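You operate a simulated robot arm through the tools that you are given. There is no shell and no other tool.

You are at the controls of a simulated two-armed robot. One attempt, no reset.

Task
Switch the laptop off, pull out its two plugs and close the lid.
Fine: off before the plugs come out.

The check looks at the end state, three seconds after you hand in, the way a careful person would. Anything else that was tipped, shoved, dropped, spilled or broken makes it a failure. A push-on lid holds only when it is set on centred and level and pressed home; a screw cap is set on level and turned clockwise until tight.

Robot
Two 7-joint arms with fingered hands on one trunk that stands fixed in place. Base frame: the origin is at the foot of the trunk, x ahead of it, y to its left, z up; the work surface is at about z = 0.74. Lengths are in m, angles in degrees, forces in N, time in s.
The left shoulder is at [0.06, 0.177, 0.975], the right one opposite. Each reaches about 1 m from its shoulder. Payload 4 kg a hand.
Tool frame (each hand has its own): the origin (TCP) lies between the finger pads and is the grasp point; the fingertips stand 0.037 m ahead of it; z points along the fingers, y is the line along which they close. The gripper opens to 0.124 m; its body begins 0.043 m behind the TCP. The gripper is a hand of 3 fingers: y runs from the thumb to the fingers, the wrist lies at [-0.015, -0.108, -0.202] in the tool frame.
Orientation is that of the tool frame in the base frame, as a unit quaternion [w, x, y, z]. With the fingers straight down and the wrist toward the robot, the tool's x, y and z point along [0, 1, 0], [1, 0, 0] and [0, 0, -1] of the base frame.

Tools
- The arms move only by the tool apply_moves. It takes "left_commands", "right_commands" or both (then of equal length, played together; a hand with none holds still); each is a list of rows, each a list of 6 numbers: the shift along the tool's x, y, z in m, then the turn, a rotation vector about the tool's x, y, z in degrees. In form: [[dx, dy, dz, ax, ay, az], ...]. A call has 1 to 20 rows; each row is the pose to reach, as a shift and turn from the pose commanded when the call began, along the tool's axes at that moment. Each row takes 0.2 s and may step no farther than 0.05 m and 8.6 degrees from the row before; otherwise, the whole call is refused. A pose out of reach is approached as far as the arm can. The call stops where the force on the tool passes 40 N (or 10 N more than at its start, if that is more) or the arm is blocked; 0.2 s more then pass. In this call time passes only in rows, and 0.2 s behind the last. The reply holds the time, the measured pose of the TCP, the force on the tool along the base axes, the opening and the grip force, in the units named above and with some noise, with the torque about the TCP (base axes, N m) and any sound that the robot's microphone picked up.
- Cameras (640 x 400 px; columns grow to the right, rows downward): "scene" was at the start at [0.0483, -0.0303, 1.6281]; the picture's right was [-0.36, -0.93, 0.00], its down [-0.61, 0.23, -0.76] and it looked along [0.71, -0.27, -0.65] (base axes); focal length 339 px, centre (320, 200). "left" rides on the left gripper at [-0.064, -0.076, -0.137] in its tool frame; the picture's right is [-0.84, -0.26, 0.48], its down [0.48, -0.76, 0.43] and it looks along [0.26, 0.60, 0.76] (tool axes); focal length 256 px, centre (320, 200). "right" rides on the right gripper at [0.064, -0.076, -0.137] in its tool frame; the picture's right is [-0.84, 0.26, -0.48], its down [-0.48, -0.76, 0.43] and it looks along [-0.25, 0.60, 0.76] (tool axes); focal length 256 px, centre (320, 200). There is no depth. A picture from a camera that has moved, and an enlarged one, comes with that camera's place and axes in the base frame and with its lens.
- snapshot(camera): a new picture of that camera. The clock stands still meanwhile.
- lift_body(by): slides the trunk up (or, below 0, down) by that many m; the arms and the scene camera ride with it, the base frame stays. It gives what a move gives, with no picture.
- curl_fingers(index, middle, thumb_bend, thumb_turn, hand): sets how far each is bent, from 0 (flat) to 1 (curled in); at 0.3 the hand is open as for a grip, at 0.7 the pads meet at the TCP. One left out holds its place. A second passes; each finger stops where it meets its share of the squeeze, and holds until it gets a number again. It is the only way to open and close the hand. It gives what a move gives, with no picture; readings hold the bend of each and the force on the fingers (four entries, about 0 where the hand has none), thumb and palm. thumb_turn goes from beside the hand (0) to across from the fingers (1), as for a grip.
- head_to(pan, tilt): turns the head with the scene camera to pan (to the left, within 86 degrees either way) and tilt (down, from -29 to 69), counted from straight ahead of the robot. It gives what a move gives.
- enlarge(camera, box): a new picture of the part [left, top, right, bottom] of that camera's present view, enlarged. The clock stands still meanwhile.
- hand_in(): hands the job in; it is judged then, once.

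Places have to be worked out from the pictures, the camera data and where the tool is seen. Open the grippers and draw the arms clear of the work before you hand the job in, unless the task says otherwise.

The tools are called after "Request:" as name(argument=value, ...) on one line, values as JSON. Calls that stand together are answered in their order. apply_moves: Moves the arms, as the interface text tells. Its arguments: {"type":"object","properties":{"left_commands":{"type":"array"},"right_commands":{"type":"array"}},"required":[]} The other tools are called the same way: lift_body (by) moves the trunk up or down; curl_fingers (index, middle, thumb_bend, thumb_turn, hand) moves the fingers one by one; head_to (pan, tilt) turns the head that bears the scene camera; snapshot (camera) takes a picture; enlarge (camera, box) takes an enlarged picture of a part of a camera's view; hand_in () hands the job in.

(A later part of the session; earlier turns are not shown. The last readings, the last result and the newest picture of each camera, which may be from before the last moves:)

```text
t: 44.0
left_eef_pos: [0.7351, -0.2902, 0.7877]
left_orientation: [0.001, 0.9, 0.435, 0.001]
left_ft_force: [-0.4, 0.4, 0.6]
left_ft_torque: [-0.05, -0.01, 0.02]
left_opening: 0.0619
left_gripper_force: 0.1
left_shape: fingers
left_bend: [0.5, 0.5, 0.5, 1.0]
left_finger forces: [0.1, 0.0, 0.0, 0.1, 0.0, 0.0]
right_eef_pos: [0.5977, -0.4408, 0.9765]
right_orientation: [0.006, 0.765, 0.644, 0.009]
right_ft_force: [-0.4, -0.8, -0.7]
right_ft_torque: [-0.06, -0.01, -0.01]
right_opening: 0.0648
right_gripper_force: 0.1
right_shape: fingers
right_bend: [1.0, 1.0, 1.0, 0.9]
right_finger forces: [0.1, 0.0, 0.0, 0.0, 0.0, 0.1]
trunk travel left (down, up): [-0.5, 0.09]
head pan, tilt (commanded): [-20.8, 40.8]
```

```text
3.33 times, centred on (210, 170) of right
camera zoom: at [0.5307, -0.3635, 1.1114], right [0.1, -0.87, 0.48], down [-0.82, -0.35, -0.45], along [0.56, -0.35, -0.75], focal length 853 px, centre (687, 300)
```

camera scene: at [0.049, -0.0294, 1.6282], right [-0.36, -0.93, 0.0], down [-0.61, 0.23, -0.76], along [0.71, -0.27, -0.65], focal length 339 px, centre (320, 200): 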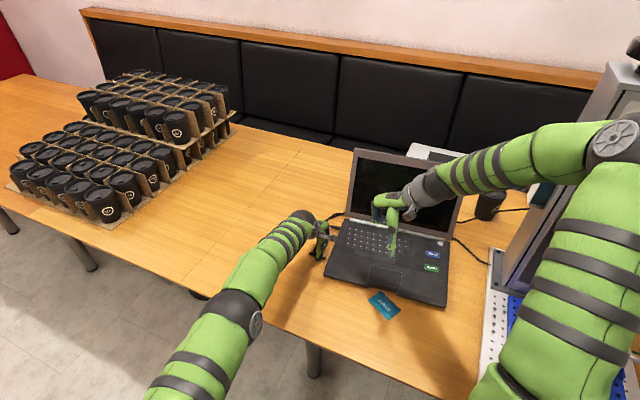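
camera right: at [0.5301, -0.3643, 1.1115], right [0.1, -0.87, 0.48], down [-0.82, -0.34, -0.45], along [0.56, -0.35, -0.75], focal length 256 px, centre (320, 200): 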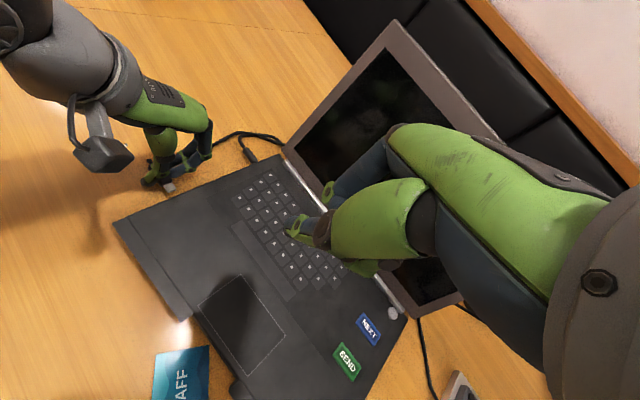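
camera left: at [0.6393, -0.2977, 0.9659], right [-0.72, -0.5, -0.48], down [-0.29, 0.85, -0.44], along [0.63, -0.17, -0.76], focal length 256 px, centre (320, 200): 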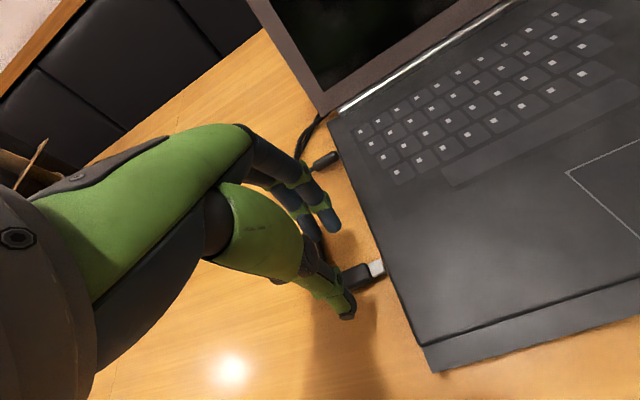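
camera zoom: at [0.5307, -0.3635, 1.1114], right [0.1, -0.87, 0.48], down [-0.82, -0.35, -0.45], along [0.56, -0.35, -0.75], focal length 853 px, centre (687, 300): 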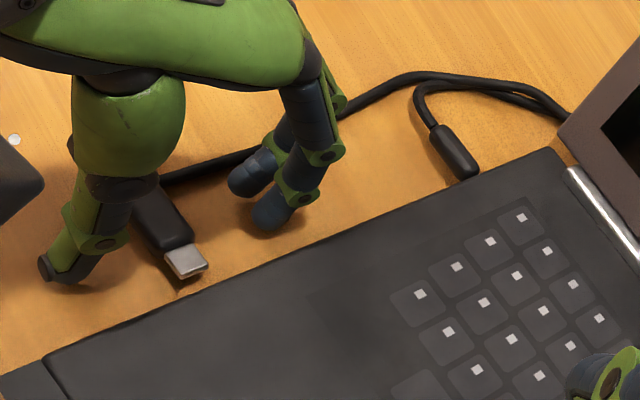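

The fingers now come down on the near side of the cable with the plug between thumb and fingers. Lower 4 mm and close.

Request:
apply_moves(left_commands=[[0, 0, 0.004, 0, 0, 0]])

Request:
curl_fingers(hand="left", index=0.64, middle=0.64, thumb_bend=0.6)

Request:
curl_fingers(hand="left", index=0.74, middle=0.74, thumb_bend=0.66)

Request:
enlarge(camera="left", box=[270, 170, 420, 310])

Request:
enlarge(camera="right", box=[120, 110, 300, 230])

```text
t: 44.4
left_eef_pos: [0.7356, -0.2916, 0.7828]
left_orientation: [0.001, 0.9, 0.435, 0.001]
left_ft_force: [0.0, 0.0, -0.8]
left_ft_torque: [0.01, -0.01, 0.02]
left_opening: 0.0618
left_gripper_force: 0.0
left_shape: fingers
left_bend: [0.5, 0.5, 0.5, 1.0]
left_finger forces: [0.1, 0.1, 0.1, 0.0, 0.0, 0.0]
right_eef_pos: [0.5975, -0.4384, 0.9767]
right_orientation: [0.006, 0.765, 0.644, 0.008]
right_ft_force: [0.2, 0.0, 0.3]
right_ft_torque: [0.0, 0.0, -0.01]
right_opening: 0.0647
right_gripper_force: 0.0
right_shape: fingers
right_bend: [1.0, 1.0, 1.0, 0.9]
right_finger forces: [0.0, 0.0, 0.0, 0.0, 0.1, 0.1]
trunk travel left (down, up): [-0.5, 0.09]
head pan, tilt (commanded): [-20.8, 40.8]
```

```text
t: 45.4
left_eef_pos: [0.7346, -0.2897, 0.7834]
left_orientation: [0.001, 0.901, 0.434, 0.0]
left_ft_force: [-0.2, 0.2, -0.5]
left_ft_torque: [0.03, -0.01, -0.01]
left_opening: 0.0253
left_gripper_force: 0.0
left_shape: fingers
left_bend: [0.64, 0.64, 0.6, 1.0]
left_finger forces: [0.0, 0.0, 0.0, 0.1, 0.1, 0.1]
right_eef_pos: [0.5967, -0.4384, 0.9763]
right_orientation: [0.006, 0.765, 0.644, 0.009]
right_ft_force: [-0.3, 0.2, -0.1]
right_ft_torque: [0.0, -0.01, 0.0]
right_opening: 0.0649
right_gripper_force: 0.0
right_shape: fingers
right_bend: [1.0, 1.0, 1.0, 0.9]
right_finger forces: [0.0, 0.0, 0.1, 0.0, 0.0, 0.1]
trunk travel left (down, up): [-0.5, 0.09]
head pan, tilt (commanded): [-20.8, 40.8]
```

```text
t: 46.4
left_eef_pos: [0.7346, -0.29, 0.7834]
left_orientation: [0.0, 0.901, 0.435, -0.001]
left_ft_force: [1.8, -4.3, -0.1]
left_ft_torque: [-0.09, 0.02, -0.01]
left_opening: 0.0184
left_gripper_force: 13.5
left_shape: fingers
left_bend: [0.72, 0.72, 0.63, 1.0]
left_finger forces: [7.7, 6.9, 0.1, 0.0, 12.6, 0.0]
right_eef_pos: [0.5972, -0.4384, 0.9767]
right_orientation: [0.006, 0.766, 0.643, 0.008]
right_ft_force: [0.4, -0.1, -0.1]
right_ft_torque: [0.02, 0.0, -0.03]
right_opening: 0.0646
right_gripper_force: 0.0
right_shape: fingers
right_bend: [1.0, 1.0, 1.0, 0.9]
right_finger forces: [0.1, 0.0, 0.1, 0.0, 0.1, 0.1]
trunk travel left (down, up): [-0.5, 0.09]
head pan, tilt (commanded): [-20.8, 40.8]
```

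```text
2.86 times, centred on (345, 240) of left
camera zoom: at [0.6354, -0.2928, 0.92], right [-0.72, -0.5, -0.48], down [-0.29, 0.85, -0.43], along [0.63, -0.17, -0.76], focal length 731 px, centre (249, 86)
```

zoom: 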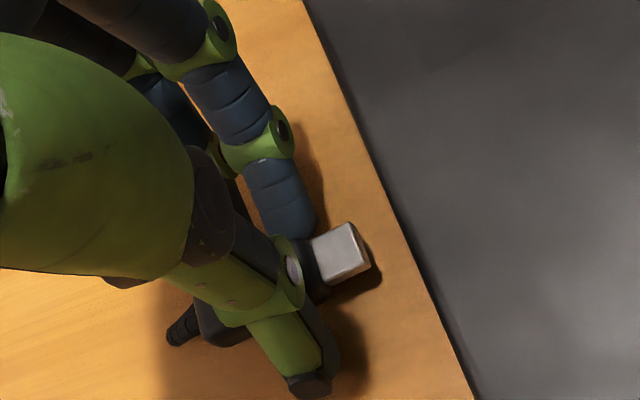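

```text
3.33 times, centred on (210, 170) of right
camera zoom: at [0.531, -0.3639, 1.111], right [0.1, -0.87, 0.48], down [-0.82, -0.34, -0.45], along [0.56, -0.35, -0.75], focal length 853 px, centre (687, 300)
```

zoom: 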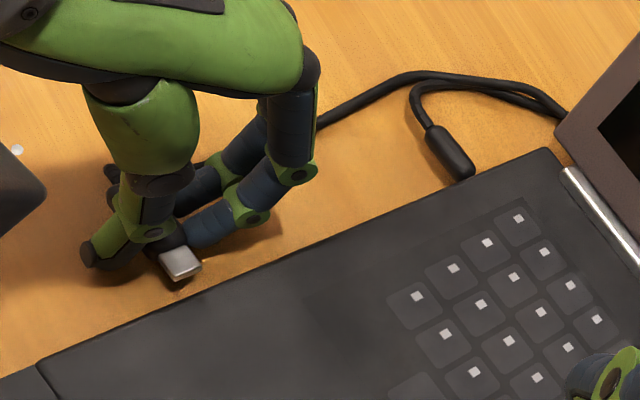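

Gripped at 13 N. A 6 mm pull now, comparing the keyboard's position in the right camera before and after.

Request:
apply_moves(left_commands=[[0.003, 0, 0, 0, 0, 0], [0.006, 0, 0, 0, 0, 0]])

Request:
enlarge(camera="right", box=[120, 110, 300, 230])

```text
t: 47.0
left_eef_pos: [0.7363, -0.2888, 0.7839]
left_orientation: [0.0, 0.901, 0.434, 0.001]
left_ft_force: [-5.9, -12.1, -0.7]
left_ft_torque: [-0.33, 0.17, -0.01]
left_opening: 0.0175
left_gripper_force: 12.6
left_shape: fingers
left_bend: [0.72, 0.72, 0.63, 1.0]
left_finger forces: [7.7, 6.9, 0.1, 0.0, 11.3, 0.0]
right_eef_pos: [0.597, -0.4392, 0.9756]
right_orientation: [0.006, 0.765, 0.643, 0.008]
right_ft_force: [0.1, -0.8, 0.0]
right_ft_torque: [0.02, -0.01, -0.01]
right_opening: 0.0649
right_gripper_force: 0.1
right_shape: fingers
right_bend: [1.0, 1.0, 1.0, 0.9]
right_finger forces: [0.0, 0.1, 0.0, 0.0, 0.0, 0.1]
trunk travel left (down, up): [-0.5, 0.09]
head pan, tilt (commanded): [-20.8, 40.8]
```

```text
3.33 times, centred on (210, 170) of right
camera zoom: at [0.5302, -0.3649, 1.1111], right [0.1, -0.87, 0.48], down [-0.82, -0.34, -0.45], along [0.56, -0.35, -0.75], focal length 853 px, centre (687, 300)
```

zoom: 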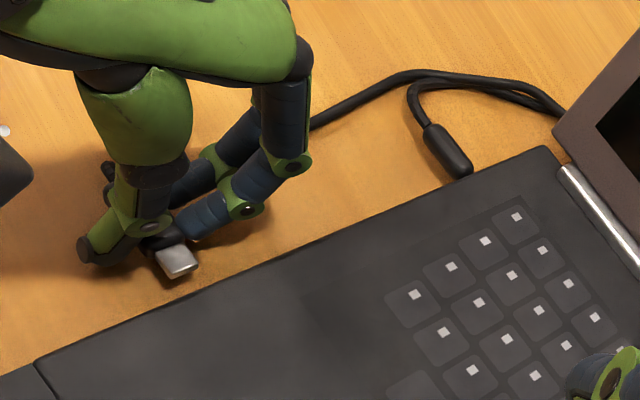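

The laptop crept ~1.5 mm at 11 N: so the plug slides with a friction about equal to the laptop's own grip on the table. I'll hold the laptop down with the right fist on the touchpad; lowering the fist to just above it first.

Request:
apply_moves(right_commands=[[0, -0.01, 0.04, 0, 0, 0], [0, -0.02, 0.08, 0, 0, 0], [0, -0.025, 0.12, 0, 0, 0], [0, -0.025, 0.155, 0, 0, 0]])

Request:
snapshot(camera="right")

Request:
enlarge(camera="scene", box=[280, 140, 480, 320])

```text
t: 48.0
left_eef_pos: [0.7394, -0.2867, 0.7823]
left_orientation: [0.001, 0.901, 0.434, 0.001]
left_ft_force: [0.2, -6.6, 0.9]
left_ft_torque: [-0.16, 0.08, 0.03]
left_opening: 0.0178
left_gripper_force: 12.1
left_shape: fingers
left_bend: [0.73, 0.72, 0.62, 1.0]
left_finger forces: [7.2, 7.0, 0.0, 0.0, 11.0, 0.0]
right_eef_pos: [0.5761, -0.4363, 0.8195]
right_orientation: [0.007, 0.765, 0.643, 0.008]
right_ft_force: [0.3, 0.2, 0.9]
right_ft_torque: [-0.05, 0.0, 0.0]
right_opening: 0.0648
right_gripper_force: 0.0
right_shape: fingers
right_bend: [1.0, 1.0, 1.0, 0.9]
right_finger forces: [0.0, 0.1, 0.1, 0.0, 0.0, 0.1]
trunk travel left (down, up): [-0.5, 0.09]
head pan, tilt (commanded): [-20.8, 40.8]
```

```text
taken
camera right: at [0.5088, -0.3611, 0.9559], right [0.1, -0.87, 0.48], down [-0.82, -0.34, -0.45], along [0.56, -0.35, -0.75], focal length 256 px, centre (320, 200)
```

right: 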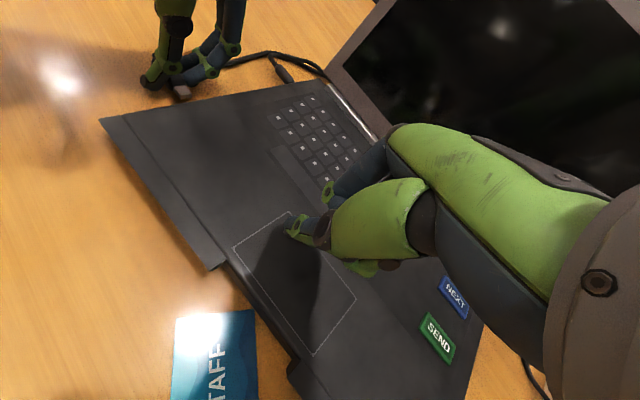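

```text
2.22 times, centred on (380, 230) of scene
camera zoom: at [0.0486, -0.031, 1.6281], right [-0.36, -0.93, 0.0], down [-0.61, 0.23, -0.76], along [0.71, -0.27, -0.65], focal length 753 px, centre (187, 133)
```

zoom: 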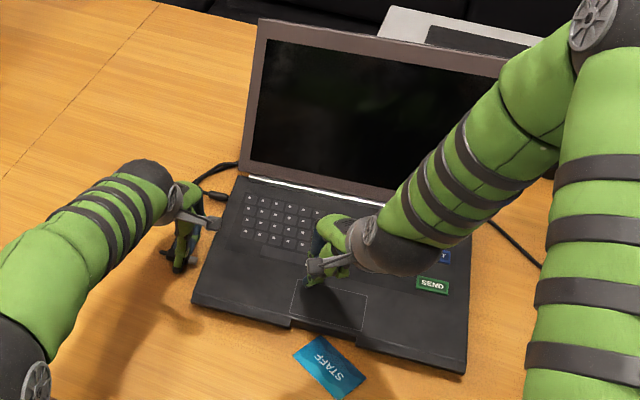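

The fist is ~4 cm over the touchpad, clear of NEXT and SEND. I'll lower until it bears on the deck.

Request:
apply_moves(right_commands=[[0, 0, 0.01, 0, 0, 0], [0, 0, 0.02, 0, 0, 0], [0, 0, 0.025, 0, 0, 0], [0, 0, 0.03, 0, 0, 0]])

Request:
enlarge(camera="right", box=[220, 150, 480, 350])

```text
t: 49.0
left_eef_pos: [0.7378, -0.2865, 0.7843]
left_orientation: [0.0, 0.901, 0.434, 0.001]
left_ft_force: [1.4, -4.4, 1.1]
left_ft_torque: [-0.09, 0.02, 0.0]
left_opening: 0.0176
left_gripper_force: 12.7
left_shape: fingers
left_bend: [0.73, 0.72, 0.63, 1.0]
left_finger forces: [7.8, 7.3, 0.0, 0.0, 11.6, 0.0]
right_eef_pos: [0.5778, -0.4345, 0.7978]
right_orientation: [0.011, 0.766, 0.643, 0.012]
right_ft_force: [-5.8, 0.2, 18.5]
right_ft_torque: [0.24, -0.24, 0.04]
right_opening: 0.0644
right_gripper_force: 9.0
right_shape: fingers
right_bend: [1.0, 1.0, 1.0, 0.9]
right_finger forces: [0.1, 0.0, 0.1, 0.0, 18.2, 0.0]
trunk travel left (down, up): [-0.5, 0.09]
head pan, tilt (commanded): [-20.8, 40.8]
stopped in row 4 (right hand): the force on the tool passed its limit at 46 N (the readings are from after the stop); the commanded pose is now the measured one
```

```text
2.00 times, centred on (350, 250) of right
camera zoom: at [0.5104, -0.3595, 0.9324], right [0.09, -0.87, 0.49], down [-0.82, -0.35, -0.46], along [0.57, -0.36, -0.74], focal length 512 px, centre (260, 100)
```

zoom: 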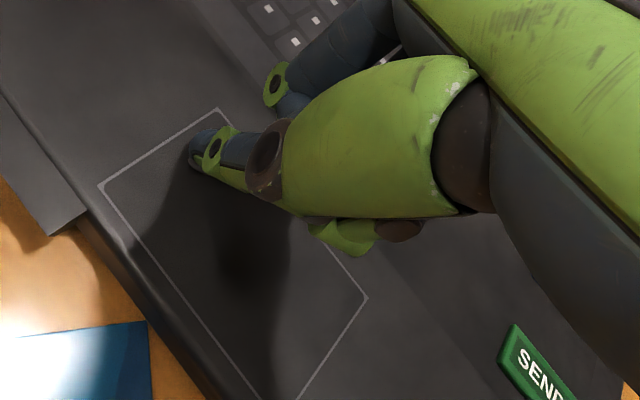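

The right thumb now bears on the touchpad with ~18 N, holding the laptop. Now the left hand pulls the plug 15 mm further along its axis.

Request:
apply_moves(left_commands=[[0.003, 0, 0, 0, 0, 0], [0.006, 0, 0, 0, 0, 0], [0.009, 0, 0, 0, 0, 0], [0.012, 0, 0, 0, 0, 0], [0.015, 0, 0, 0, 0, 0]])

Request:
enlarge(camera="left", box=[270, 170, 420, 310])

Request:
enlarge(camera="right", box=[80, 0, 340, 220])

Request:
enlarge(camera="scene", box=[280, 140, 480, 320])

```text
t: 50.2
left_eef_pos: [0.7441, -0.2749, 0.7851]
left_orientation: [0.001, 0.901, 0.434, 0.002]
left_ft_force: [-5.4, -19.5, 3.0]
left_ft_torque: [-0.5, 0.22, 0.01]
left_opening: 0.0165
left_gripper_force: 13.3
left_shape: fingers
left_bend: [0.73, 0.72, 0.63, 0.99]
left_finger forces: [8.2, 8.9, 0.0, 0.0, 10.0, 0.1]
right_eef_pos: [0.5767, -0.435, 0.7979]
right_orientation: [0.01, 0.766, 0.642, 0.011]
right_ft_force: [-7.7, 1.9, 26.1]
right_ft_torque: [0.45, -0.38, 0.17]
right_opening: 0.0641
right_gripper_force: 12.9
right_shape: fingers
right_bend: [1.0, 1.0, 1.0, 0.89]
right_finger forces: [0.0, 0.0, 0.1, 0.0, 26.3, 0.1]
trunk travel left (down, up): [-0.5, 0.09]
head pan, tilt (commanded): [-20.8, 40.8]
```

```text
2.86 times, centred on (345, 240) of left
camera zoom: at [0.6454, -0.2767, 0.9222], right [-0.72, -0.5, -0.48], down [-0.29, 0.85, -0.44], along [0.63, -0.17, -0.76], focal length 731 px, centre (249, 86)
```

zoom: 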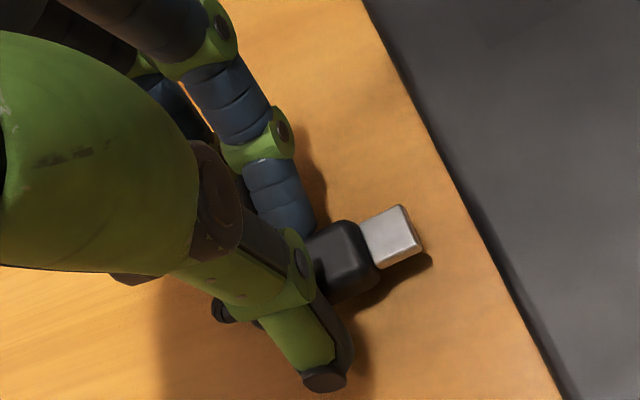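

```text
1.82 times, centred on (210, 110) of right
camera zoom: at [0.5088, -0.3599, 0.9318], right [0.09, -0.87, 0.49], down [-0.82, -0.34, -0.46], along [0.57, -0.36, -0.74], focal length 465 px, centre (520, 364)
```

zoom: 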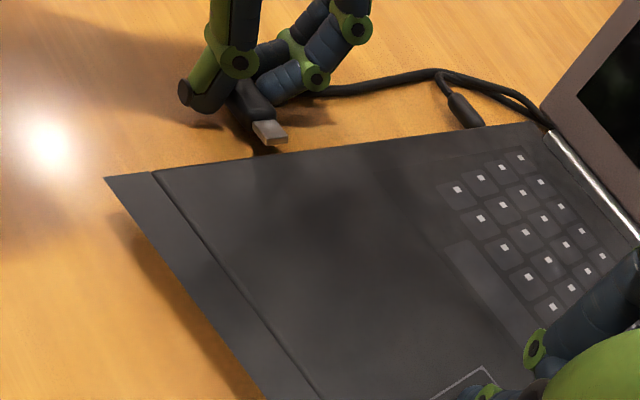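

```text
2.22 times, centred on (380, 230) of scene
camera zoom: at [0.045, -0.0306, 1.6283], right [-0.36, -0.93, 0.0], down [-0.61, 0.23, -0.76], along [0.71, -0.27, -0.65], focal length 753 px, centre (187, 133)
```

zoom: 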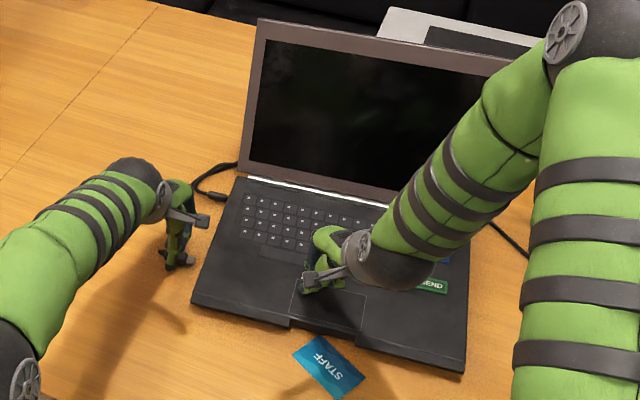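

The pull reached 18 N and the plug slipped a bit in the fingers; the gap is now ~15 mm and the laptop didn't move. I'll hold for a moment to see if the plug creeps out under this load.

Request:
apply_moves(left_commands=[[0, 0, 0, 0, 0, 0], [0, 0, 0, 0, 0, 0], [0, 0, 0, 0, 0, 0], [0, 0, 0, 0, 0, 0], [0, 0, 0, 0, 0, 0]])

Request:
enlarge(camera="left", box=[270, 170, 420, 310])

Request:
enlarge(camera="right", box=[160, 10, 280, 100])

```text
t: 51.4
left_eef_pos: [0.7452, -0.2745, 0.7843]
left_orientation: [0.001, 0.901, 0.434, 0.001]
left_ft_force: [-4.5, -21.8, 5.2]
left_ft_torque: [-0.6, 0.16, -0.02]
left_opening: 0.0165
left_gripper_force: 15.1
left_shape: fingers
left_bend: [0.73, 0.72, 0.63, 0.99]
left_finger forces: [9.5, 10.0, 0.0, 0.0, 10.3, 0.1]
right_eef_pos: [0.5773, -0.435, 0.7983]
right_orientation: [0.011, 0.766, 0.643, 0.011]
right_ft_force: [-7.8, 0.2, 27.7]
right_ft_torque: [0.41, -0.33, 0.15]
right_opening: 0.064
right_gripper_force: 13.5
right_shape: fingers
right_bend: [1.0, 1.0, 1.0, 0.89]
right_finger forces: [0.0, 0.1, 0.0, 0.1, 27.1, 0.0]
trunk travel left (down, up): [-0.5, 0.09]
head pan, tilt (commanded): [-20.8, 40.8]
```

```text
2.86 times, centred on (345, 240) of left
camera zoom: at [0.6456, -0.2761, 0.9219], right [-0.72, -0.5, -0.49], down [-0.29, 0.85, -0.44], along [0.63, -0.17, -0.76], focal length 731 px, centre (249, 86)
```

zoom: 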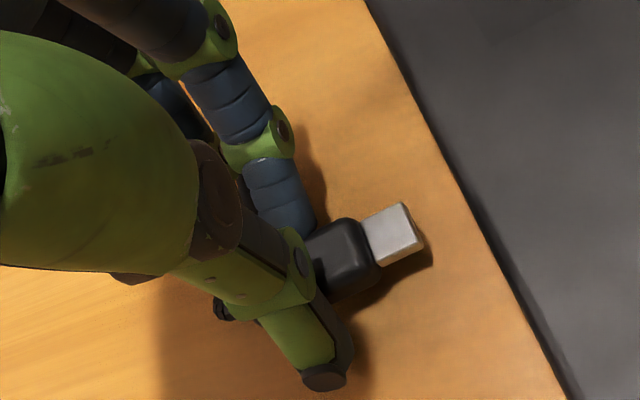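

```text
4.44 times, centred on (220, 55) of right
camera zoom: at [0.5088, -0.3599, 0.9318], right [0.09, -0.87, 0.49], down [-0.82, -0.34, -0.46], along [0.57, -0.36, -0.74], focal length 1138 px, centre (764, 844)
```

zoom: 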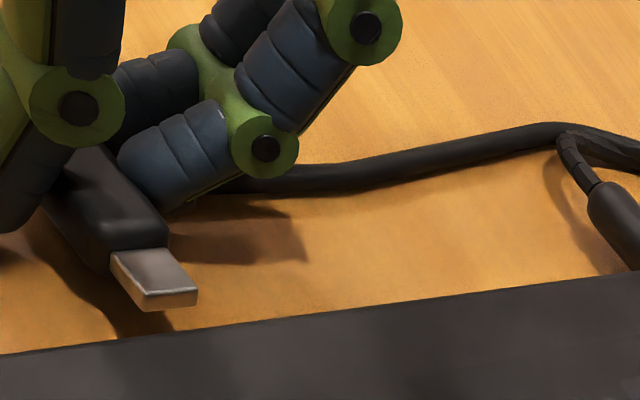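

Now it's clear: the front plug is wholly out, and the leg of its cable runs along the outside of my fingers and is hooked round the other plug's cable — my fingers pushing on that cable is what dragged the laptop. I'll ease back 8 mm, then turn the hand clockwise so the plug swings parallel to the laptop's side and the cable goes slack.

Request:
apply_moves(left_commands=[[-0.004, 0, -0.001, 0, 0, 0], [-0.008, 0.0, -0.002, 0, 0, 0]])

Request:
apply_moves(left_commands=[[0, 0.002, 0, 0, 0, 7.5], [0, 0.004, 0, 0, 0, 15], [0, 0.006, 0, 0, 0, 22.5], [0, 0.008, 0, 0, 0, 30], [0, 0.01, 0, 0, 0, 37.5], [0, 0.01, 0, 0, 0, 45]])

Request:
enlarge(camera="right", box=[100, 0, 340, 180])

Request:
enlarge(camera="left", box=[240, 140, 440, 320])

```text
t: 52.0
left_eef_pos: [0.7418, -0.2769, 0.7855]
left_orientation: [0.0, 0.901, 0.435, 0.002]
left_ft_force: [4.8, -8.9, 3.1]
left_ft_torque: [-0.23, -0.1, 0.02]
left_opening: 0.0164
left_gripper_force: 14.4
left_shape: fingers
left_bend: [0.73, 0.72, 0.64, 1.0]
left_finger forces: [9.9, 9.7, 0.0, 0.0, 9.5, 0.1]
right_eef_pos: [0.5783, -0.4341, 0.7978]
right_orientation: [0.011, 0.766, 0.643, 0.011]
right_ft_force: [-7.8, -0.5, 25.5]
right_ft_torque: [0.44, -0.4, 0.1]
right_opening: 0.064
right_gripper_force: 13.3
right_shape: fingers
right_bend: [1.0, 1.0, 1.0, 0.89]
right_finger forces: [0.1, 0.1, 0.0, 0.0, 26.8, 0.0]
trunk travel left (down, up): [-0.5, 0.09]
head pan, tilt (commanded): [-20.8, 40.8]
```

```text
t: 53.4
left_eef_pos: [0.7106, -0.2713, 0.7877]
left_orientation: [0.001, 0.995, 0.101, 0.003]
left_ft_force: [18.1, -13.3, 20.6]
left_ft_torque: [-0.52, -0.54, 0.86]
left_opening: 0.0248
left_gripper_force: 24.4
left_shape: fingers
left_bend: [0.57, 0.74, 0.65, 0.98]
left_finger forces: [34.3, 0.0, 0.1, 0.0, 13.6, 0.0]
left hand out of reach, approached as far as the arm can: row 2, 3, 4, 5, 6
right_eef_pos: [0.5783, -0.4343, 0.7966]
right_orientation: [0.011, 0.765, 0.643, 0.011]
right_ft_force: [-5.3, 2.0, 17.0]
right_ft_torque: [0.32, -0.28, 0.11]
right_opening: 0.0637
right_gripper_force: 8.1
right_shape: fingers
right_bend: [1.0, 1.0, 1.0, 0.89]
right_finger forces: [0.1, 0.0, 0.0, 0.0, 16.6, 0.0]
trunk travel left (down, up): [-0.5, 0.09]
head pan, tilt (commanded): [-20.8, 40.8]
```

```text
2.22 times, centred on (220, 90) of right
camera zoom: at [0.5096, -0.3593, 0.9313], right [0.09, -0.87, 0.49], down [-0.82, -0.35, -0.46], along [0.57, -0.36, -0.74], focal length 569 px, centre (542, 444)
```

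zoom: 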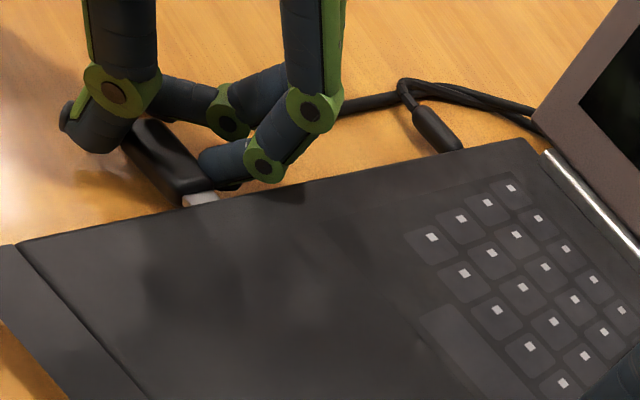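

```text
2.22 times, centred on (340, 230) of left
camera zoom: at [0.6315, -0.2087, 0.9241], right [-0.87, 0.08, -0.49], down [0.32, 0.84, -0.43], along [0.38, -0.54, -0.76], focal length 569 px, centre (276, 133)
```

zoom: 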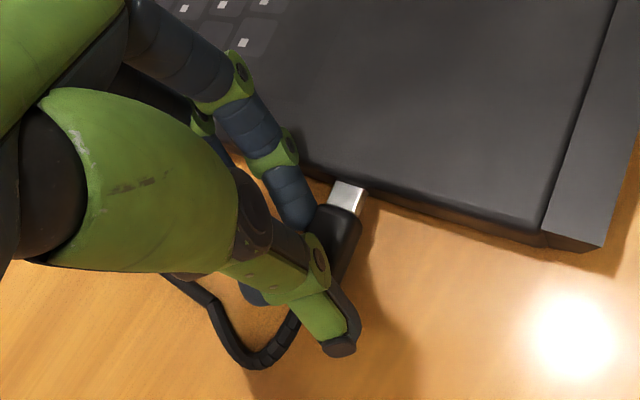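

The turn was beyond the left arm's reach and it pressed the index against the laptop (34 N). I'll open the fingers at once to relieve that, then lift away.

Request:
curl_fingers(hand="left", index=0.5, middle=0.5, thumb_bend=0.5)

Request:
enlarge(camera="left", box=[240, 140, 440, 320])

Request:
enlarge(camera="right", box=[100, 0, 340, 180])

```text
t: 54.4
left_eef_pos: [0.71, -0.2695, 0.7837]
left_orientation: [0.0, 0.995, 0.101, 0.001]
left_ft_force: [12.4, 18.4, 7.7]
left_ft_torque: [0.1, -0.32, 0.55]
left_opening: 0.0489
left_gripper_force: 11.9
left_shape: fingers
left_bend: [0.57, 0.53, 0.5, 1.0]
left_finger forces: [17.8, 7.1, 0.1, 0.0, 0.1, 0.0]
right_eef_pos: [0.5778, -0.4363, 0.7971]
right_orientation: [0.011, 0.766, 0.643, 0.01]
right_ft_force: [-4.1, 0.7, 15.9]
right_ft_torque: [0.21, -0.24, 0.08]
right_opening: 0.0635
right_gripper_force: 7.7
right_shape: fingers
right_bend: [1.0, 1.0, 1.0, 0.89]
right_finger forces: [0.0, 0.0, 0.1, 0.1, 15.4, 0.0]
trunk travel left (down, up): [-0.5, 0.09]
head pan, tilt (commanded): [-20.8, 40.8]
```

```text
2.22 times, centred on (340, 230) of left
camera zoom: at [0.631, -0.2076, 0.922], right [-0.87, 0.08, -0.48], down [0.32, 0.84, -0.43], along [0.37, -0.53, -0.76], focal length 569 px, centre (276, 133)
```

zoom: 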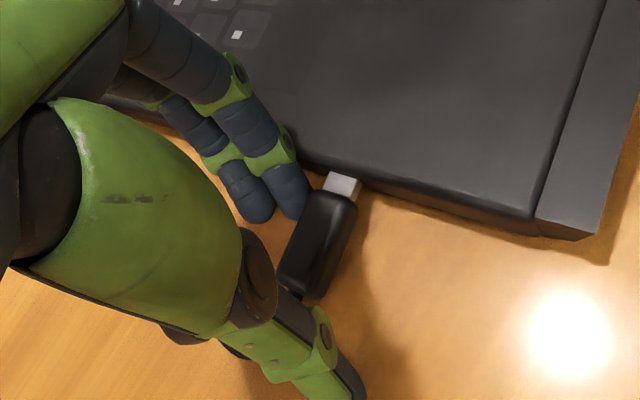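

```text
2.22 times, centred on (220, 90) of right
camera zoom: at [0.51, -0.3591, 0.9314], right [0.09, -0.87, 0.49], down [-0.82, -0.34, -0.46], along [0.57, -0.36, -0.74], focal length 569 px, centre (542, 444)
```

zoom: 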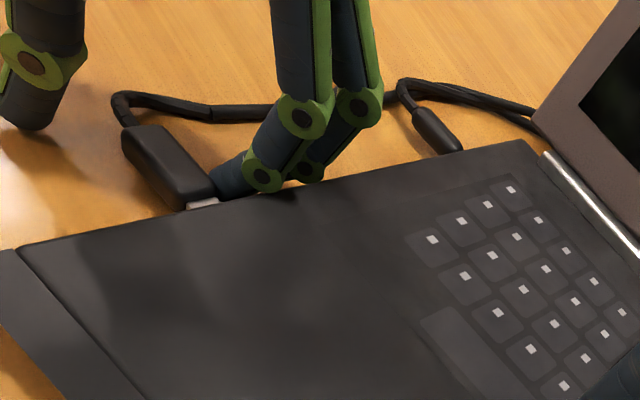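

The fingertips rest against the laptop's side. I'll back them off 8 mm outward and then lift clear.

Request:
apply_moves(left_commands=[[0.003, -0.0025, 0, 0, 0, 0], [0.0062, -0.005, 0, 0, 0, 0]])

Request:
apply_moves(left_commands=[[0, 0, -0.015, 0, 0, 0], [0, 0, -0.04, 0, 0, 0], [0, 0, -0.08, 0, 0, 0], [0, 0, -0.12, 0, 0, 0]])

Request:
enlarge(camera="right", box=[80, 0, 340, 180])

Request:
snapshot(camera="left")

```text
t: 55.0
left_eef_pos: [0.7118, -0.267, 0.7853]
left_orientation: [0.0, 0.995, 0.1, -0.001]
left_ft_force: [1.3, 5.5, 1.5]
left_ft_torque: [0.05, -0.01, 0.03]
left_opening: 0.0544
left_gripper_force: 3.1
left_shape: fingers
left_bend: [0.54, 0.5, 0.5, 1.0]
left_finger forces: [5.9, 0.0, 0.1, 0.0, 0.0, 0.0]
right_eef_pos: [0.5765, -0.4348, 0.7969]
right_orientation: [0.01, 0.766, 0.642, 0.011]
right_ft_force: [-4.2, 0.4, 16.3]
right_ft_torque: [0.2, -0.27, 0.04]
right_opening: 0.0636
right_gripper_force: 7.7
right_shape: fingers
right_bend: [1.0, 1.0, 1.0, 0.89]
right_finger forces: [0.0, 0.0, 0.0, 0.0, 15.5, 0.0]
trunk travel left (down, up): [-0.5, 0.09]
head pan, tilt (commanded): [-20.8, 40.8]
```

```text
t: 56.0
left_eef_pos: [0.7141, -0.2629, 0.9069]
left_orientation: [0.0, 0.995, 0.099, 0.002]
left_ft_force: [-0.2, -0.1, 1.1]
left_ft_torque: [0.0, -0.03, -0.01]
left_opening: 0.062
left_gripper_force: 0.0
left_shape: fingers
left_bend: [0.5, 0.5, 0.5, 1.0]
left_finger forces: [0.0, 0.0, 0.1, 0.0, 0.1, 0.0]
right_eef_pos: [0.5773, -0.435, 0.7963]
right_orientation: [0.009, 0.766, 0.643, 0.011]
right_ft_force: [-6.2, -0.4, 19.6]
right_ft_torque: [0.25, -0.28, 0.07]
right_opening: 0.0634
right_gripper_force: 9.9
right_shape: fingers
right_bend: [1.0, 1.0, 1.0, 0.89]
right_finger forces: [0.0, 0.1, 0.0, 0.0, 19.7, 0.0]
trunk travel left (down, up): [-0.5, 0.09]
head pan, tilt (commanded): [-20.8, 40.8]
```

```text
2.22 times, centred on (210, 90) of right
camera zoom: at [0.5097, -0.3594, 0.9313], right [0.09, -0.87, 0.49], down [-0.82, -0.35, -0.46], along [0.57, -0.36, -0.74], focal length 569 px, centre (564, 444)
```

zoom: 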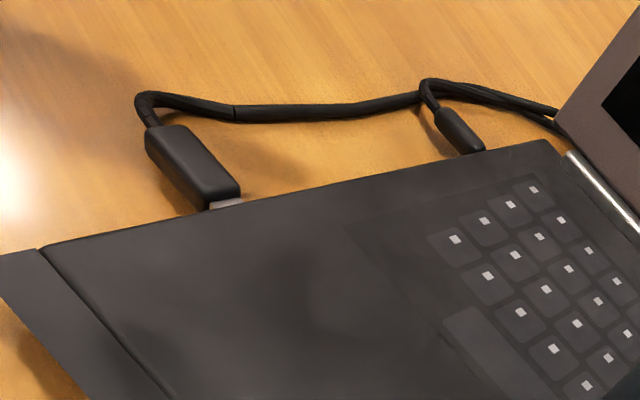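

```text
taken
camera left: at [0.6365, -0.2001, 1.044], right [-0.87, 0.09, -0.48], down [0.32, 0.84, -0.43], along [0.37, -0.53, -0.76], focal length 256 px, centre (320, 200)
```

left: 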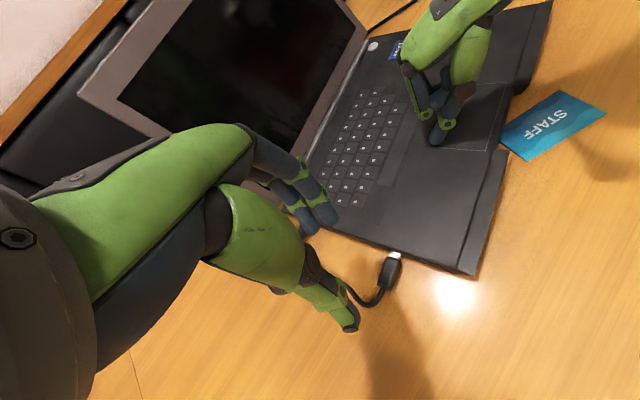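

Let me look closely at where the front plug's metal end is now relative to the laptop's side.

Request:
enlarge(camera="left", box=[350, 230, 450, 300])

Request:
enlarge(camera="scene", box=[300, 190, 380, 270])

Request:
enlarge(camera="right", box=[120, 20, 220, 110])

```text
5.71 times, centred on (400, 265) of left
camera zoom: at [0.6365, -0.2001, 1.044], right [-0.87, 0.09, -0.48], down [0.32, 0.84, -0.43], along [0.37, -0.53, -0.76], focal length 1463 px, centre (-137, -171)
```

zoom: 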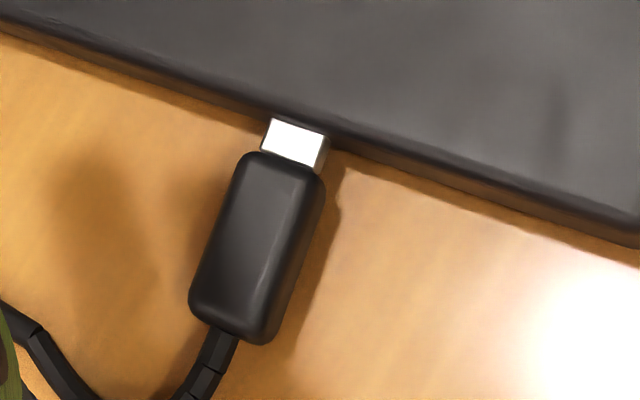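

```text
5.00 times, centred on (340, 230) of scene
camera zoom: at [0.0466, -0.0295, 1.6281], right [-0.36, -0.93, 0.0], down [-0.61, 0.23, -0.76], along [0.71, -0.27, -0.65], focal length 1693 px, centre (220, 50)
```

zoom: 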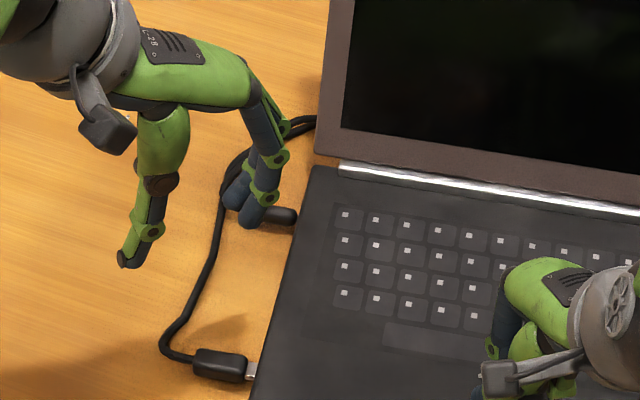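

```text
4.44 times, centred on (170, 65) of right
camera zoom: at [0.5097, -0.3594, 0.9313], right [0.09, -0.87, 0.49], down [-0.82, -0.35, -0.46], along [0.57, -0.36, -0.74], focal length 1138 px, centre (987, 800)
```

zoom: 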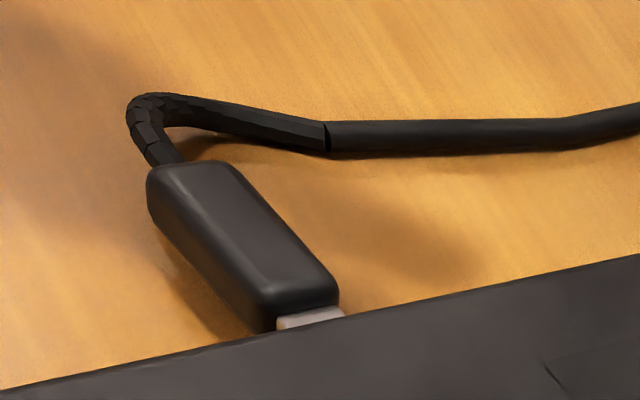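

The front plug's end is back close to its socket (3 mm), and the laptop has been nudged back to about -32° yaw. A better grip is index+thumb only with the outer finger curled away, so nothing pushes the cable. I'll withdraw both hands to get an unobstructed view and plan.

Request:
apply_moves(left_commands=[[-0.01, -0.04, -0.03, 0, 0, 0], [-0.02, -0.08, -0.06, 0, 0, 0], [-0.03, -0.12, -0.09, 0, 0, 0], [-0.03, -0.16, -0.12, 0, 0, 0], [-0.03, -0.2, -0.14, 0, 0, 0]], right_commands=[[0, 0, -0.02, 0, 0, 0], [0, 0, -0.06, 0, 0, 0], [0, 0, -0.1, 0, 0, 0], [-0.02, -0.03, -0.14, 0, 0, 0], [-0.04, -0.06, -0.17, 0, 0, 0]])

Request:
snapshot(camera="scene")

Request:
enlarge(camera="scene", box=[300, 190, 400, 290])

Request:
snapshot(camera="left")

Request:
snapshot(camera="right")

```text
refused: row 1 steps farther than a row can; nothing moved
```

```text
taken
camera scene: at [0.0466, -0.0295, 1.6281], right [-0.36, -0.93, 0.0], down [-0.61, 0.23, -0.76], along [0.71, -0.27, -0.65], focal length 339 px, centre (320, 200)
```

scene: 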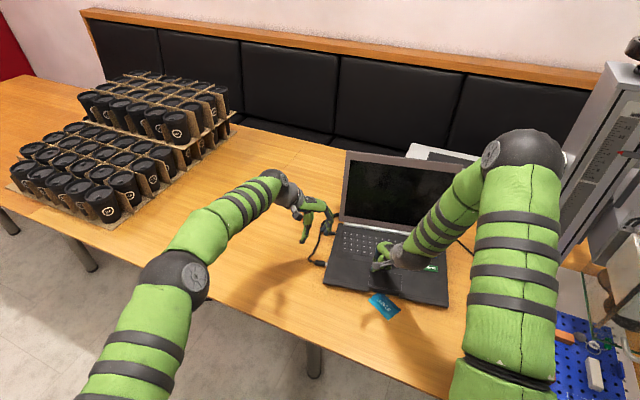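

```text
4.00 times, centred on (350, 240) of scene
camera zoom: at [0.0466, -0.0295, 1.6281], right [-0.36, -0.93, 0.0], down [-0.61, 0.23, -0.76], along [0.71, -0.27, -0.65], focal length 1355 px, centre (200, 40)
```

zoom: 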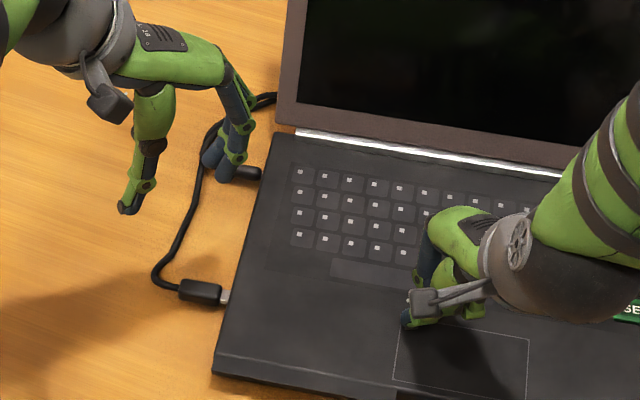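

```text
taken
camera left: at [0.6365, -0.2001, 1.044], right [-0.87, 0.09, -0.48], down [0.32, 0.84, -0.43], along [0.37, -0.53, -0.76], focal length 256 px, centre (320, 200)
```

left: 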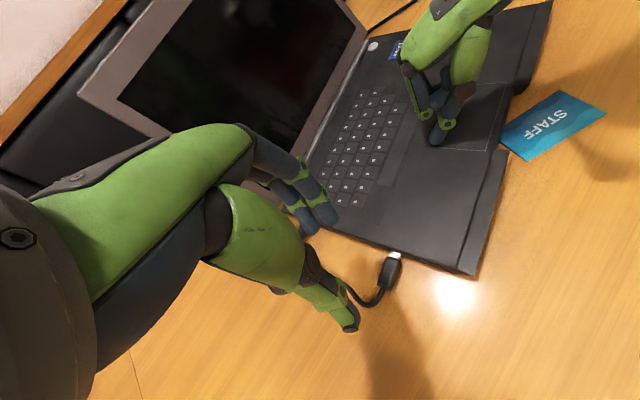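

```text
taken
camera right: at [0.5097, -0.3594, 0.9313], right [0.09, -0.87, 0.49], down [-0.82, -0.35, -0.46], along [0.57, -0.36, -0.74], focal length 256 px, centre (320, 200)
```

right: 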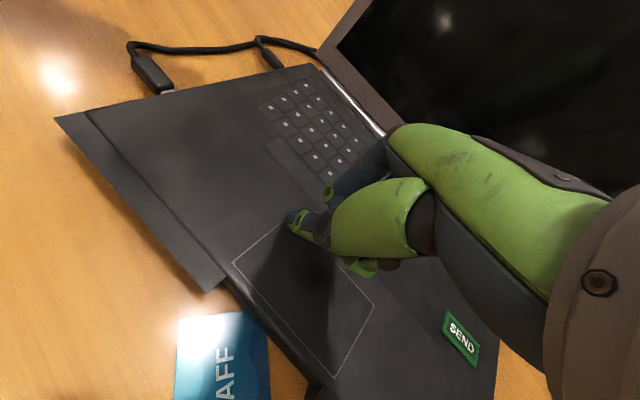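

The step was slightly too long. I'll repeat the withdrawal with smaller steps.

Request:
apply_moves(left_commands=[[-0.005, -0.03, -0.025, 0, 0, 0], [-0.01, -0.06, -0.05, 0, 0, 0], [-0.015, -0.09, -0.075, 0, 0, 0], [-0.02, -0.12, -0.1, 0, 0, 0], [-0.025, -0.15, -0.12, 0, 0, 0], [-0.03, -0.18, -0.14, 0, 0, 0]], right_commands=[[0, 0, -0.02, 0, 0, 0], [0, 0, -0.06, 0, 0, 0], [0, 0, -0.1, 0, 0, 0], [-0.015, -0.02, -0.13, 0, 0, 0], [-0.03, -0.04, -0.16, 0, 0, 0], [-0.05, -0.06, -0.18, 0, 0, 0]])

Request:
snapshot(camera="scene")

Request:
enlarge(camera="scene", box=[300, 190, 400, 290])

Request:
snapshot(camera="left")

Request:
snapshot(camera="right")

```text
t: 57.4
left_eef_pos: [0.6485, -0.0929, 1.046]
left_orientation: [0.0, 0.995, 0.101, 0.0]
left_ft_force: [-0.1, 0.2, 0.6]
left_ft_torque: [0.02, 0.0, 0.01]
left_opening: 0.0619
left_gripper_force: 0.1
left_shape: fingers
left_bend: [0.5, 0.5, 0.5, 1.0]
left_finger forces: [0.1, 0.0, 0.0, 0.0, 0.0, 0.0]
right_eef_pos: [0.5042, -0.4716, 0.9758]
right_orientation: [0.01, 0.766, 0.643, 0.01]
right_ft_force: [0.3, -0.4, -0.5]
right_ft_torque: [0.0, -0.04, 0.0]
right_opening: 0.064
right_gripper_force: 0.1
right_shape: fingers
right_bend: [1.0, 1.0, 1.0, 0.89]
right_finger forces: [0.1, 0.0, 0.0, 0.0, 0.1, 0.0]
trunk travel left (down, up): [-0.5, 0.09]
head pan, tilt (commanded): [-20.8, 40.8]
```

```text
taken
camera scene: at [0.0469, -0.0299, 1.6281], right [-0.36, -0.93, 0.0], down [-0.61, 0.23, -0.76], along [0.71, -0.27, -0.65], focal length 339 px, centre (320, 200)
```

scene: 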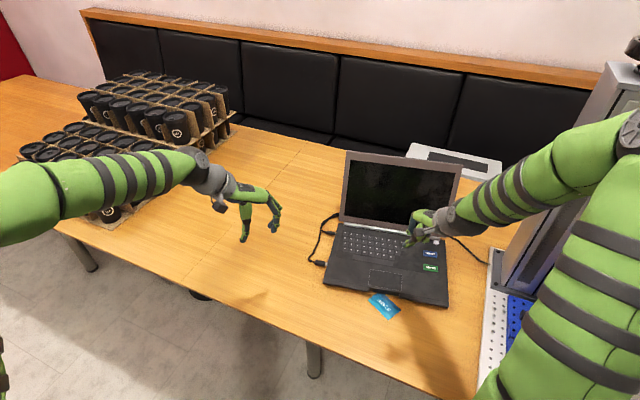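

```text
4.00 times, centred on (350, 240) of scene
camera zoom: at [0.0469, -0.0299, 1.6281], right [-0.36, -0.93, 0.0], down [-0.61, 0.23, -0.76], along [0.71, -0.27, -0.65], focal length 1355 px, centre (200, 40)
```

zoom: 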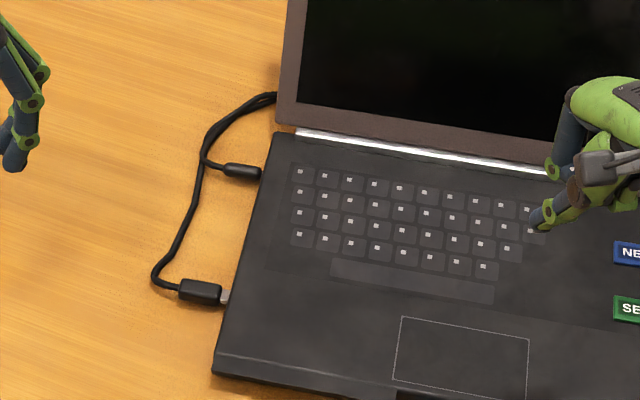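

```text
taken
camera left: at [0.5702, -0.0298, 1.184], right [-0.87, 0.08, -0.48], down [0.32, 0.84, -0.43], along [0.37, -0.53, -0.76], focal length 256 px, centre (320, 200)
```

left: 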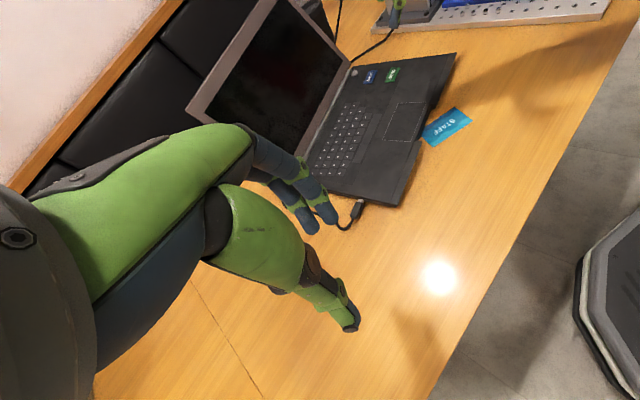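

```text
taken
camera right: at [0.4361, -0.3972, 1.1106], right [0.1, -0.87, 0.49], down [-0.82, -0.35, -0.46], along [0.57, -0.36, -0.74], focal length 256 px, centre (320, 200)
```

right: 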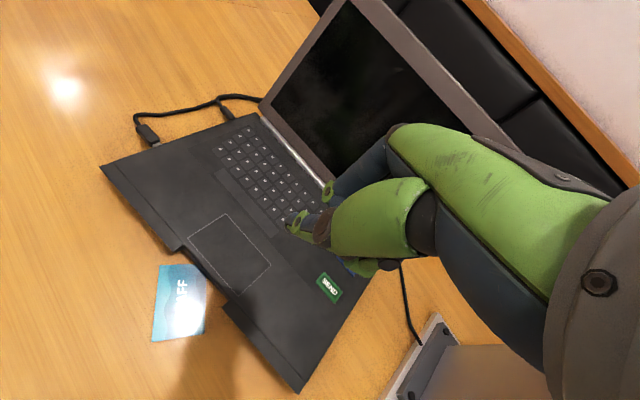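

Clear view now. Zooming in on each plug with the scene camera.

Request:
enlarge(camera="scene", box=[300, 245, 350, 280])

Request:
enlarge(camera="scene", box=[310, 205, 370, 250])

```text
11.43 times, centred on (325, 262) of scene
camera zoom: at [0.0469, -0.0299, 1.6281], right [-0.36, -0.93, 0.0], down [-0.61, 0.23, -0.76], along [0.71, -0.27, -0.65], focal length 3871 px, centre (263, -514)
```

zoom: 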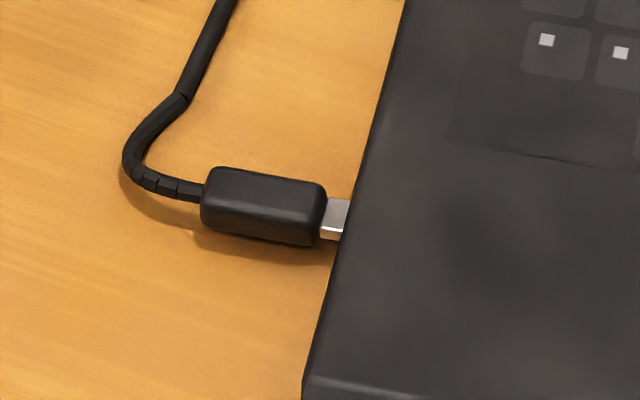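

```text
8.89 times, centred on (340, 228) of scene
camera zoom: at [0.0469, -0.0299, 1.6281], right [-0.36, -0.93, 0.0], down [-0.61, 0.23, -0.76], along [0.71, -0.27, -0.65], focal length 3010 px, centre (142, -44)
```

zoom: 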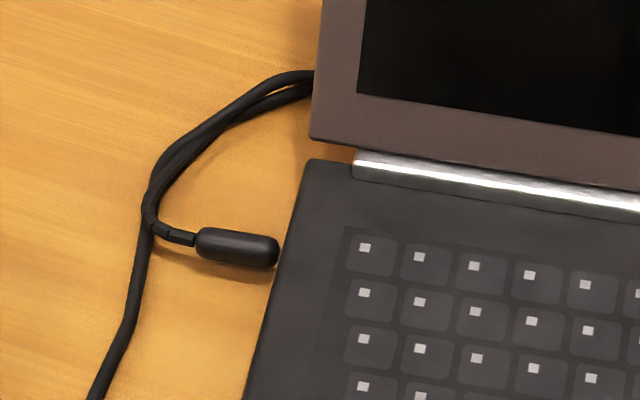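

Next I'll take out the back plug with the right hand (short pull only), since its cable is what the front cable hangs on. First a second view of it from the right camera to fix its place.

Request:
enlarge(camera="right", box=[120, 70, 280, 170])

Request:
curl_fingers(hand="right", index=0.55, middle=0.55, thumb_bend=0.55, thumb_turn=1.0)

```text
4.00 times, centred on (200, 120) of right
camera zoom: at [0.4361, -0.3972, 1.1106], right [0.1, -0.87, 0.49], down [-0.82, -0.35, -0.46], along [0.57, -0.36, -0.74], focal length 1024 px, centre (800, 520)
```

zoom: 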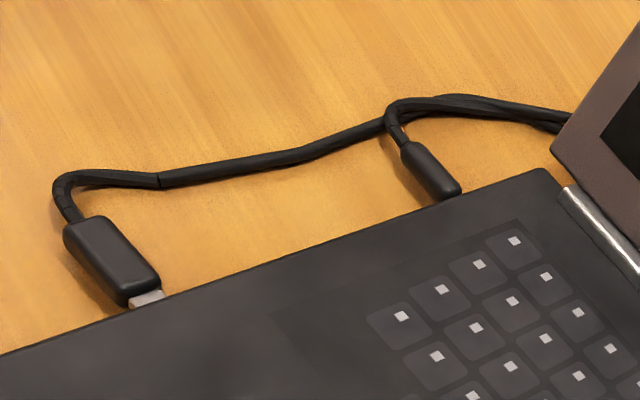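

```text
t: 58.4
left_eef_pos: [0.6502, -0.0933, 1.0457]
left_orientation: [0.0, 0.995, 0.1, 0.001]
left_ft_force: [-0.6, 0.1, -0.8]
left_ft_torque: [0.0, -0.01, -0.01]
left_opening: 0.0618
left_gripper_force: 0.0
left_shape: fingers
left_bend: [0.5, 0.5, 0.5, 1.0]
left_finger forces: [0.0, 0.0, 0.1, 0.0, 0.0, 0.0]
right_eef_pos: [0.505, -0.4732, 0.9757]
right_orientation: [0.009, 0.765, 0.643, 0.011]
right_ft_force: [0.1, 0.1, 0.6]
right_ft_torque: [0.01, -0.01, -0.01]
right_opening: 0.0463
right_gripper_force: 0.0
right_shape: fingers
right_bend: [0.55, 0.55, 0.55, 1.0]
right_finger forces: [0.0, 0.0, 0.1, 0.0, 0.1, 0.0]
trunk travel left (down, up): [-0.5, 0.09]
head pan, tilt (commanded): [-20.8, 40.8]
```

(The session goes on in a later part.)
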